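You operate a simulated robot arm through the tools that you are given. There is no shell and no other tool. Be economical: measure what you need, move in short steps, check, and stop when the job is done.

Carry out the task below with a simulated robot arm. There is one attempt and no reset: what you move stays moved.

TASK
Put one of the tins from the top of the sideboard on the gold brass dish.

It is judged by the outcome, as a careful person would: the job done as asked, and still so three seconds after it is handed in. It fails if anything else is knocked over, pushed out of place, dropped, spilled or broken.

THE ROBOT
A 7-joint arm with a two-finger parallel gripper, fixed in place. Base frame: the origin is at the foot of the arm, x ahead of it, y to its left, z up; the work surface is at about z = 0. Lengths are in mm, angles in rad, forces in N, time in s.
With the tool pointing down near the work surface it reaches from about 220 to 580 mm from the base axis. Its first joint turns from -1.152 to 1.152 rad. Payload 2.5 kg.
Tool frame: the origin (TCP) lies between the finger pads and is the grasp point; the fingertips stand 23 mm ahead of it; z points along the fingers, y is the line along which they close. The gripper opens to 94 mm. The fingers are 38 mm wide and 10 mm thick; the gripper's body (54 by 96 mm) begins 39 mm behind the TCP.
Orientation is that of the tool frame in the base frame, as a unit quaternion [w, x, y, z]. With the fingers straight down and closing along the base's y, the tool's x points along the base's -x, its y along +y and its z along -z.

THE INTERFACE
- The arm moves only by the tool play_rows. Its argument "motion" is a list of rows, each a list of 3 entries, a list of its own where there are three numbers: the gripper command, from -1 (fully open) to 1 (shut), values between in proportion, then the shift along the tool's x, y, z in mm, then the turn, a rotation vector about the tool's x, y, z in rad. In form: [[gripper, [dx, dy, dz], [wx, wy, wz]], ...]. A call has 1 to 12 rows; each row shifts and turns the commanded pose from where the row before left it, along the tool's axes as they then stand. A row lasts 0.2 s, in which the tool goes at most 50 mm and 0.15 rad; a call with a longer step from one row to the next is refused whole, and so is a gripper value outside its range. A pose out of reach is approached as far as the arm can. The call stops where the force on the tool passes 40 N (or 10 N more than at its start, if that is more) or the arm is blocked; 0.2 s more then pass. The fingers move at their own pace (about 108 mm/s each) and stop on an object; they squeeze with about 23 N. The grip force told is the motor's: it shows also when the fingers shut on nothing. Time passes only in rows, and 0.2 s behind the last, so rows that do not move let the fingers close. It gives the time, the measured TCP pose, the force on the tool (base axes), the opening and the grip force at its end, in the units of the frame above (readings bear some noise), and new pictures: "show" is both (left out), scene, wrist or none.
- Cameras (640 x 400 px; columns grow to the right, rows downward): "scene" is fixed at [98.2, -397.6, 544.3]; the picture's right is [0.93, -0.36, 0.00], its down [-0.21, -0.53, -0.82] and it looks along [0.30, 0.76, -0.57] (base axes); focal length 363 px, centre (320, 200). "wrist" rides on the gripper at [-39, 0, -44] in the tool frame; the picture's right is [0.00, -1.00, 0.00], its down [0.97, 0.00, -0.24] and it looks along [0.24, 0.00, 0.97] (tool axes); focal length 218 px, centre (320, 200).
- probe_pixels(camera, pixels): for up to 12 pixels [column, row] of the newest picture of that camera ("zoom" is the newest enlarged one), the place [x, y, z] in the base frame of the surface seen there, good to about 2 mm. No time passes.
- zoom(camera, box): a new picture of the part [left, top, right, bottom] of that camera's present view, enlarged. No time passes.
- close_job(): hands the job in; it is judged then, once.

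Work in short steps. Measure before you move; look again where a grasp or a placing could have gone wrong, and mend it. You have 60 turns and 120 pictures in all, the two below and enlarged ones among them. Open the gripper and draw the arm clear of the work before you hand the job in, unless the task says otherwise; then end with one line.

The tools are called after ">>>" as name(argument=value, ...) on one line, values as JSON. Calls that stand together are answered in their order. play_rows: Moves the arm, as the interface text tells. Its arguments: {"type":"object","properties":{"motion":{"type":"array","items":{"type":"array"}},"show":{"type":"string","enum":["both","scene","wrist","none"]}},"required":["motion"]} The other tools are called the same way: probe_pixels (camera, pixels) gives the place of the surface under pixels of a picture; zoom (camera, box) takes an enlarged picture of a part of a camera's view; close_job () hands the job in.

At the start:

```text
clock: 0.0
eef_pos: [338.6, 101.3, 247.1]
tcp_rot: [0.0, 0.001, 1.0, -0.001]
wrist_force: [0.1, 0.4, 0.7]
gripper_width: 94.0
finger_force: 0.1
```

scene: 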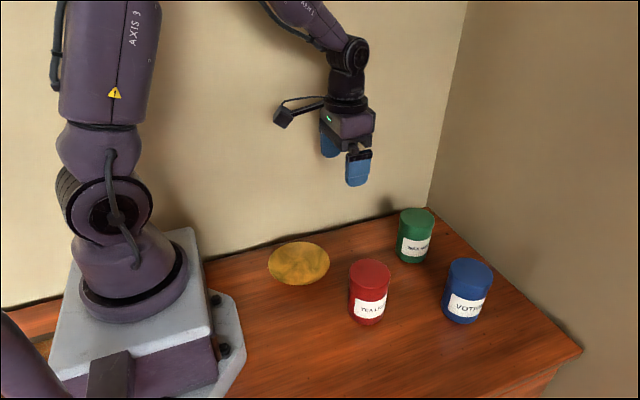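
wrist: 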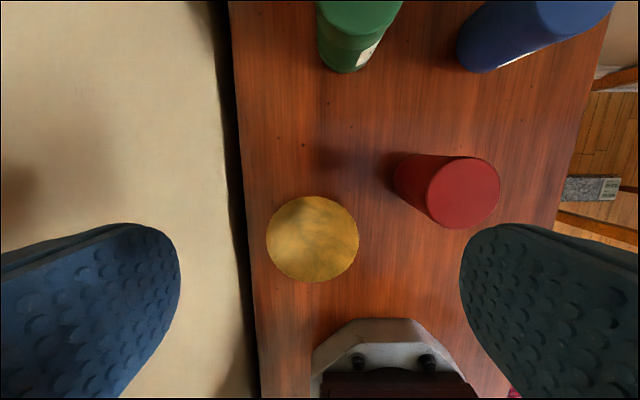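

The scene shows three tins (red, green, blue) and the brass dish near (298,263). I'll measure them and read the labels.

>>> zoom(camera="scene", box=[240, 190, 520, 365])

>>> probe_pixels(camera="scene", pixels=[[370, 274], [350, 274], [389, 275], [370, 260], [370, 287], [298, 263], [270, 263], [328, 263], [298, 243], [298, 284], [340, 300], [368, 322]])

>>> probe_pixels(camera="wrist", pixels=[[464, 193], [430, 193], [497, 193], [464, 160], [464, 226], [312, 239], [270, 239], [355, 239], [312, 199], [312, 279], [345, 65], [490, 65]])

```text
2.29 times, centred on (380, 278) of scene
```

zoom: 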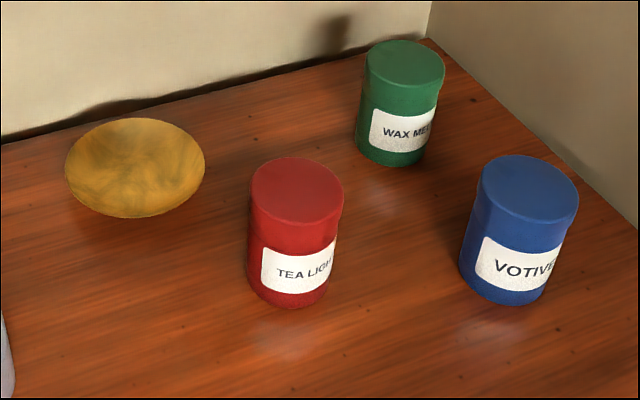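

```text
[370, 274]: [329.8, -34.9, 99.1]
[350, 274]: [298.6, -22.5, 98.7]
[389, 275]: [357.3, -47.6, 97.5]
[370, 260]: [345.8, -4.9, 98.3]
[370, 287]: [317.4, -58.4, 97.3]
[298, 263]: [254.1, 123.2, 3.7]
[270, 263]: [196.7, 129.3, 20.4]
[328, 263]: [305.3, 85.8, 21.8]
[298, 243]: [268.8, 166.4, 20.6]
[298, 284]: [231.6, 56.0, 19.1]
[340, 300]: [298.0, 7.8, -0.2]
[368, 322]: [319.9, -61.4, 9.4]
```

```text
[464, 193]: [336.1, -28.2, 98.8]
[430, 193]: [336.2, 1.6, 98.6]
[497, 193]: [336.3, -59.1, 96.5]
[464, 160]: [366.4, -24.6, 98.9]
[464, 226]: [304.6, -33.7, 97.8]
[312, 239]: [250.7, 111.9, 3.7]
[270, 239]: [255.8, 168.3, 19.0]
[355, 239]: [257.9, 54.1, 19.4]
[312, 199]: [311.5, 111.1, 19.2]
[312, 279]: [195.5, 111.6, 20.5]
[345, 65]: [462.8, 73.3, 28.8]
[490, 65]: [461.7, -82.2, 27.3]
```

The red tin stands at about (333,-31), top 99, with a diameter near 64. I'll check the lid's seam and the dish's profile.

>>> zoom(camera="scene", box=[335, 250, 405, 335])

>>> probe_pixels(camera="wrist", pixels=[[312, 259], [312, 219], [332, 239], [292, 239], [312, 210], [312, 270], [345, 239], [280, 239]])

>>> probe_pixels(camera="scene", pixels=[[370, 290], [370, 293], [370, 296], [368, 300], [368, 310], [388, 283], [350, 290], [350, 300]])

```text
4.71 times, centred on (370, 292) of scene
```

zoom: 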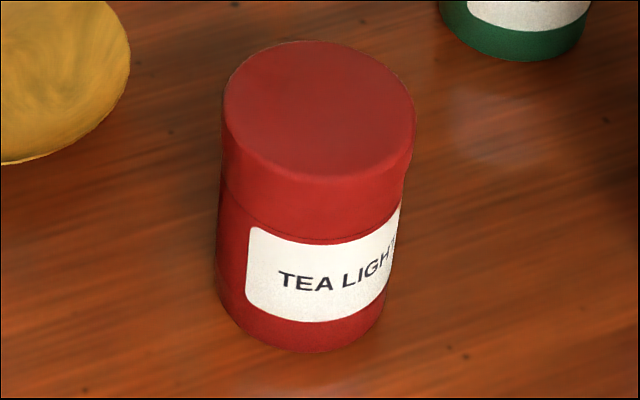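

```text
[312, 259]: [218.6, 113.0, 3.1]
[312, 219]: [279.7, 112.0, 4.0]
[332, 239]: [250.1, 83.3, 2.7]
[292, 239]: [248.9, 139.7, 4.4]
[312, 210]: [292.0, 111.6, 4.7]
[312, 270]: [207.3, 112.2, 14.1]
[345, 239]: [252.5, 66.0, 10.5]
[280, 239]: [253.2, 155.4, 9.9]
```

```text
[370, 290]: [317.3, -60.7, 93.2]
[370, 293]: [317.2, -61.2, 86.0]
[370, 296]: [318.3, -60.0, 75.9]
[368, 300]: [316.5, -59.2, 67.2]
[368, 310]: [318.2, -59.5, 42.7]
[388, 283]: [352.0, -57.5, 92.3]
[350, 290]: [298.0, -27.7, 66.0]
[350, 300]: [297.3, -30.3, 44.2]
```

The dish's inside is flat out to r≈40, so the tin fits in the centre. I'll move above the red tin at height first.

>>> play_rows(motion=[[-1, [2, -33, 0], [0, 0, 0]], [-1, [2, -33, 0], [0, 0, 0]], [-1, [2, -33, 0], [0, 0, 0]], [-1, [0, -32, 0], [0, 0, 0]], [-1, [0, 0, 35], [0, 0, 0]], [-1, [0, 0, 35], [0, 0, 0]], [-1, [0, 0, 0], [0, 0, 0]]])

```text
clock: 1.6
eef_pos: [331.8, -33.1, 175.8]
tcp_rot: [0.0, 0.0, 1.0, 0.0]
wrist_force: [-0.2, -0.2, 0.7]
gripper_width: 93.8
finger_force: 0.1
```

scene: 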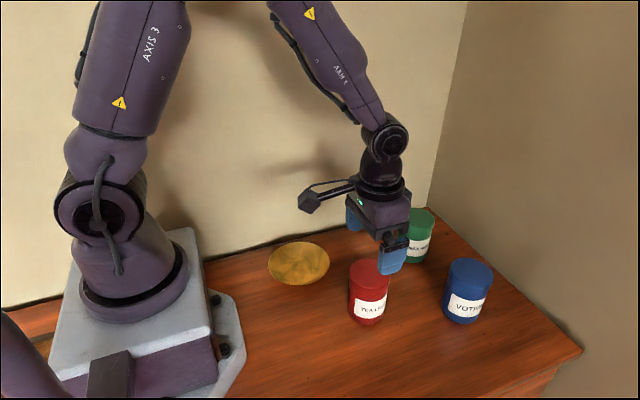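
wrist: 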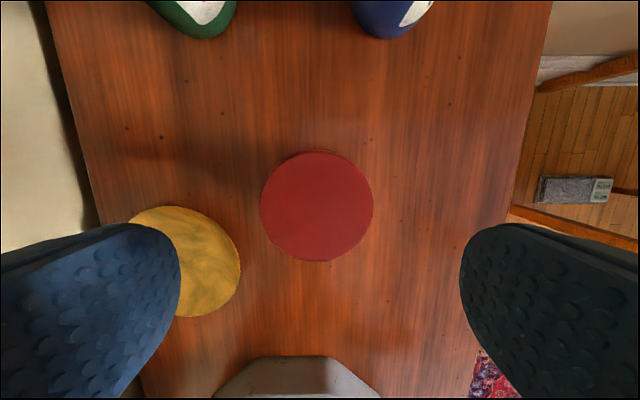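

>>> probe_pixels(camera="wrist", pixels=[[263, 206], [371, 206], [317, 154], [317, 258], [317, 206]])

```text
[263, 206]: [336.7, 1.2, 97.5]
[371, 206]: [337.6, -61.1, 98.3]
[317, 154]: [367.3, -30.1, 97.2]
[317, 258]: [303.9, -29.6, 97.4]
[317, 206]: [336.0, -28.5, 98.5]
```

The tin's centre is about (335,-30). I'll correct by (+3.5,+3) and descend to z≈65.

>>> play_rows(motion=[[-1, [-3.5, 3, 20], [0, 0, 0]], [-1, [0, 0, 25], [0, 0, 0]], [-1, [0, 0, 25], [0, 0, 0]], [-1, [0, 0, 20], [0, 0, 0]], [-1, [0, 0, 12], [0, 0, 0]], [-1, [0, 0, 9], [0, 0, 0]], [-1, [0, 0, 0], [0, 0, 0]]])

```text
clock: 3.2
eef_pos: [335.4, -29.0, 65.3]
tcp_rot: [0.0, 0.0, 1.0, 0.0]
wrist_force: [-0.3, -0.5, 0.1]
gripper_width: 93.7
finger_force: 0.1
```

scene: 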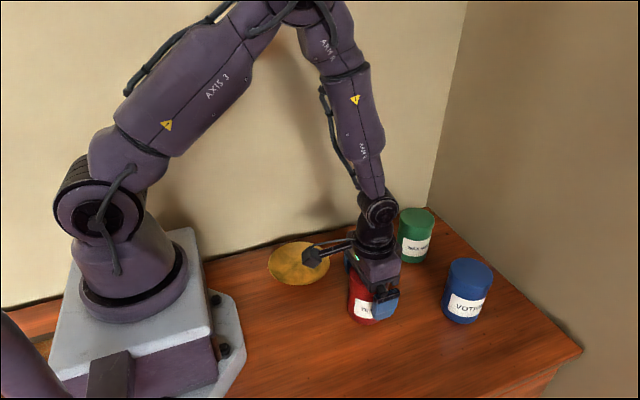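
wrist: 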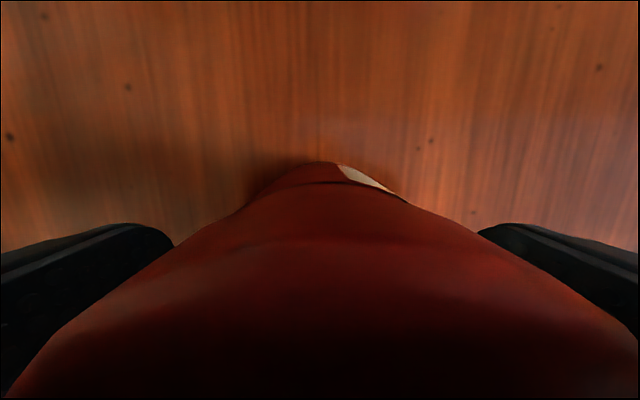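

No contact and centred. I'll close, then lift a little and check.

>>> play_rows(motion=[[1, [0, 0, 0], [0, 0, 0]], [1, [0, 0, 0], [0, 0, 0]], [1, [0, 0, 0], [0, 0, 0]], [1, [0, 0, -3], [0, 0, 0]], [1, [0, 0, -5], [0, 0, 0]], [1, [0, 0, 0], [0, 0, 0]]])

>>> zoom(camera="scene", box=[325, 240, 425, 340])

```text
clock: 4.6
eef_pos: [336.1, -27.8, 73.6]
tcp_rot: [-0.001, 0.001, 1.0, 0.001]
wrist_force: [-0.4, 0.2, -1.5]
gripper_width: 66.8
finger_force: 22.7
```

scene: 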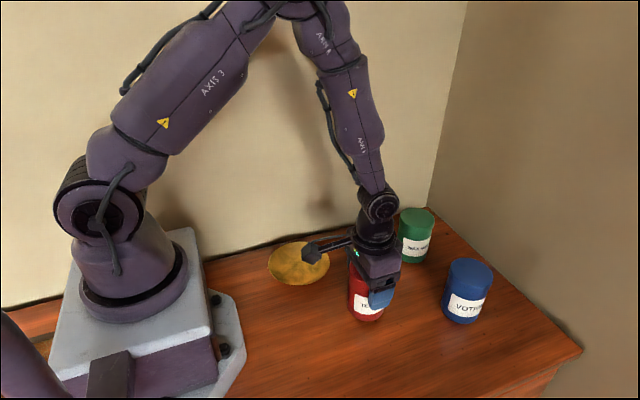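
wrist: 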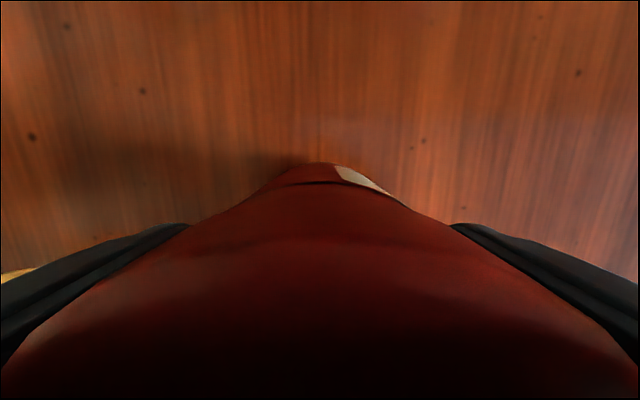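

```text
4.00 times, centred on (375, 290) of scene
```

zoom: 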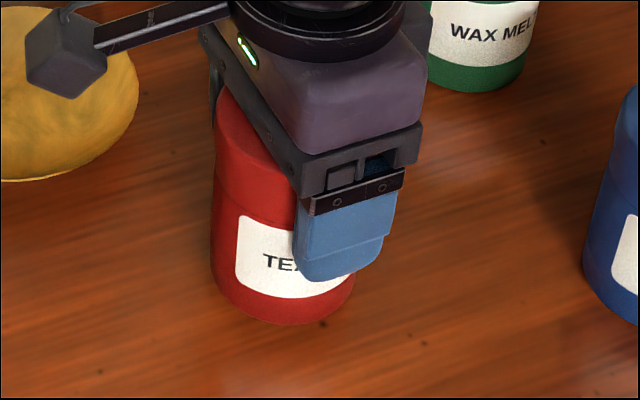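

The tin rose with the gripper, lid and body together (bottom edge moved up about 4 px, label moved with it). I'll lift and carry it over the dish centre (253,111).

>>> play_rows(motion=[[1, [0, 0, -20], [0, 0, 0]], [1, [0, 0, -20], [0, 0, 0]], [1, [0, 0, -10], [0, 0, 0]], [1, [12, 20, 0], [0, 0, 0]], [1, [12, 20, 0], [0, 0, 0]], [1, [12, 20, 0], [0, 0, 0]], [1, [12, 20, 0], [0, 0, 0]], [1, [12, 20, 0], [0, 0, 0]], [1, [12, 20, 0], [0, 0, 0]], [1, [11, 19, 0], [0, 0, 0]], [1, [0, 0, 0], [0, 0, 0]], [1, [0, 0, 0], [0, 0, 0]]])

```text
clock: 7.2
eef_pos: [254.2, 111.9, 123.4]
tcp_rot: [-0.001, -0.001, 1.0, 0.001]
wrist_force: [-0.4, 0.0, -2.6]
gripper_width: 67.1
finger_force: 23.7
```

scene: 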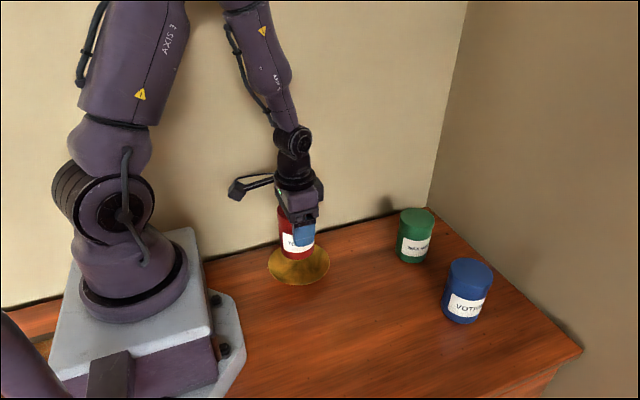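
wrist: 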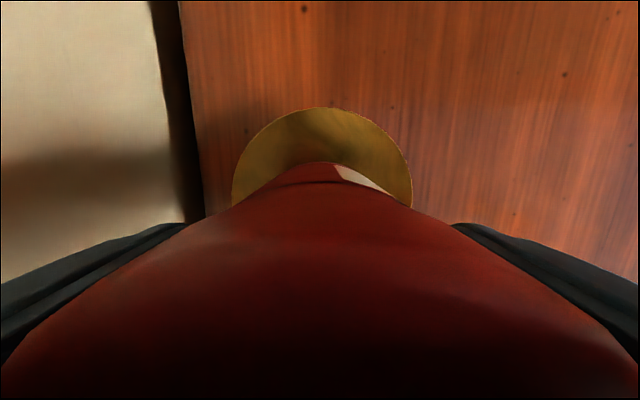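

The tin is centred over the dish, and contact is expected at TCP z≈69. I'll lower most of the way and then slowly.

>>> play_rows(motion=[[1, [1, -0.7, 15], [0, 0, 0]], [1, [0, 0, 15], [0, 0, 0]], [1, [0, 0, 12], [0, 0, 0]], [1, [0, 0, 6], [0, 0, 0]], [1, [0, 0, 3], [0, 0, 0]], [1, [0, 0, 1.5], [0, 0, 0]], [1, [0, 0, 0], [0, 0, 0]]])

>>> zoom(camera="scene", box=[240, 200, 360, 300])

```text
clock: 8.8
eef_pos: [253.5, 110.3, 71.5]
tcp_rot: [0.0, 0.0, 1.0, 0.0]
wrist_force: [-0.7, 0.0, -2.0]
gripper_width: 66.6
finger_force: 22.9
```

scene: 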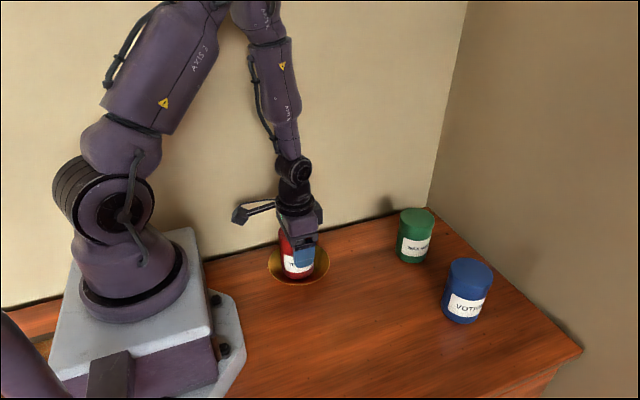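
wrist: 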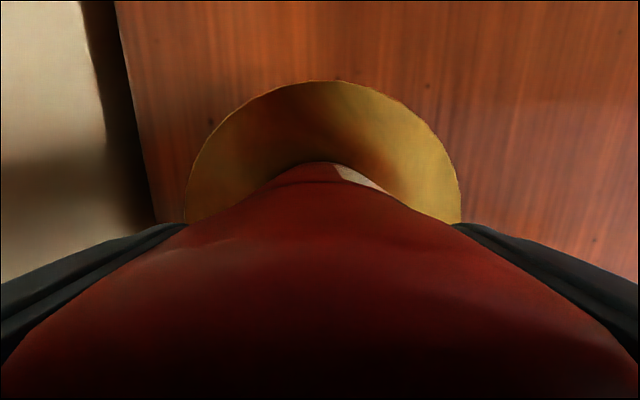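

```text
4.00 times, centred on (300, 250) of scene
```

zoom: 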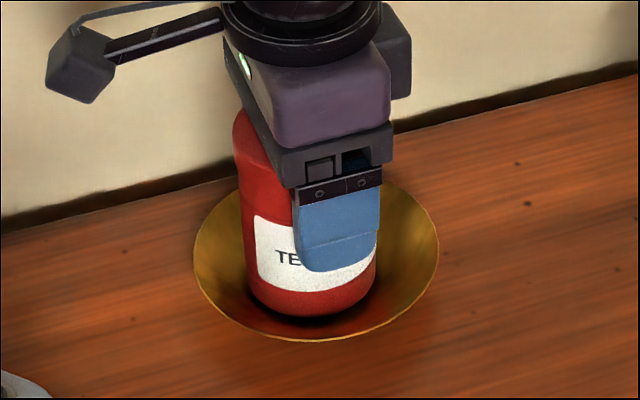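

Still hanging slightly; I'll lower in 1 mm steps.

>>> play_rows(motion=[[1, [0, 0, 1], [0, 0, 0]], [1, [0, 0, 1], [0, 0, 0]], [1, [0, 0, 0], [0, 0, 0]]], show="none")

```text
clock: 9.6
eef_pos: [253.3, 110.5, 69.3]
tcp_rot: [0.0, -0.001, 1.0, 0.001]
wrist_force: [-3.4, -1.1, 14.0]
gripper_width: 66.9
finger_force: 23.0
```

The force has turned to +14 N, so the tin is on the dish. I'll ease up slightly and open.

>>> play_rows(motion=[[1, [0, 0, -0.6], [0, 0, 0]], [0.7, [0, 0, 0], [0, 0, 0]], [-0.2, [0, 0, 0], [0, 0, 0]], [-1, [0, 0, 0], [0, 0, 0]], [-1, [0, 0, 0], [0, 0, 0]]])

```text
clock: 10.8
eef_pos: [252.3, 110.0, 69.5]
tcp_rot: [0.001, 0.0, 1.0, 0.0]
wrist_force: [0.1, -0.1, -0.3]
gripper_width: 94.0
finger_force: 0.1
```

scene: 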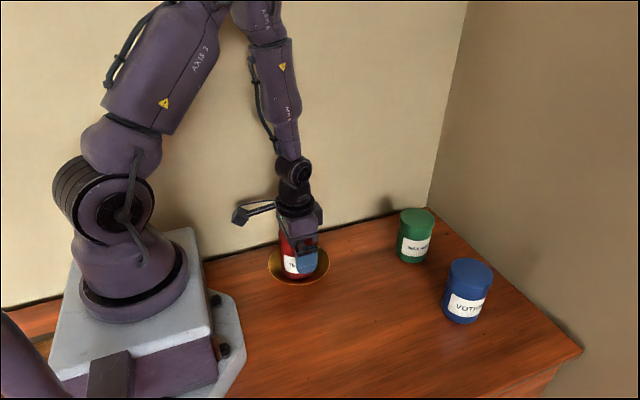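
wrist: 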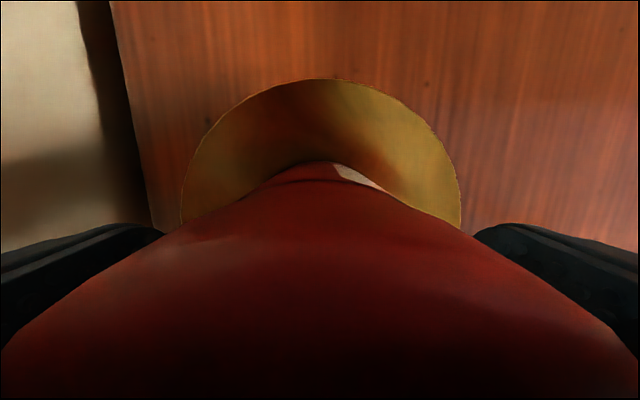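

Released and standing. I'll rise straight up and then draw away over open space.

>>> play_rows(motion=[[-1, [0, 0, -10], [0, 0, 0]], [-1, [0, 0, -20], [0, 0, 0]], [-1, [0, 0, -30], [0, 0, 0]], [-1, [0, 0, -30], [0, 0, 0]], [-1, [0, 0, -30], [0, 0, 0]], [-1, [0, 0, -30], [0, 0, 0]], [-1, [-30, -20, 0], [0, 0, 0]], [-1, [-30, -20, 0], [0, 0, 0]], [-1, [-30, -20, 0], [0, 0, 0]], [-1, [0, 0, 0], [0, 0, 0]]])

>>> zoom(camera="scene", box=[240, 200, 360, 300])

```text
clock: 13.0
eef_pos: [343.0, 50.1, 219.0]
tcp_rot: [0.001, 0.001, 1.0, -0.001]
wrist_force: [0.4, -0.1, 0.0]
gripper_width: 93.9
finger_force: 0.1
```

scene: 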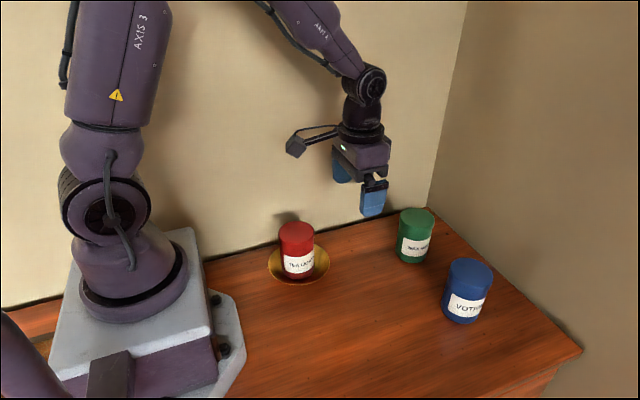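
wrist: 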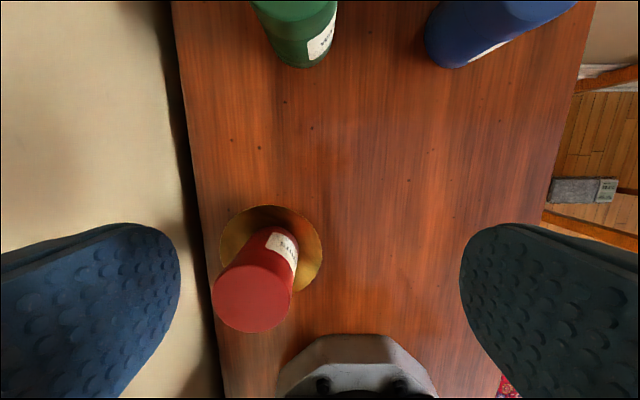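

```text
4.00 times, centred on (300, 250) of scene
```

zoom: 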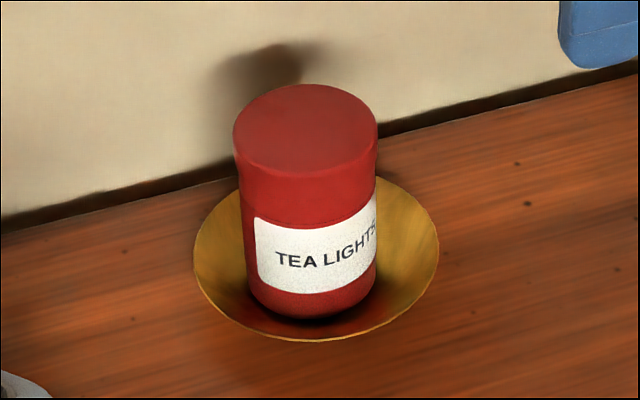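

The red tin stands upright in the dish, the other tins haven't moved, and the arm is clear. Handing in.

>>> close_job()

```text
The job is handed in.
```

The red "Tea Lights" tin is standing upright in the brass dish; the green and blue tins were not touched, and the arm is clear with the gripper open.
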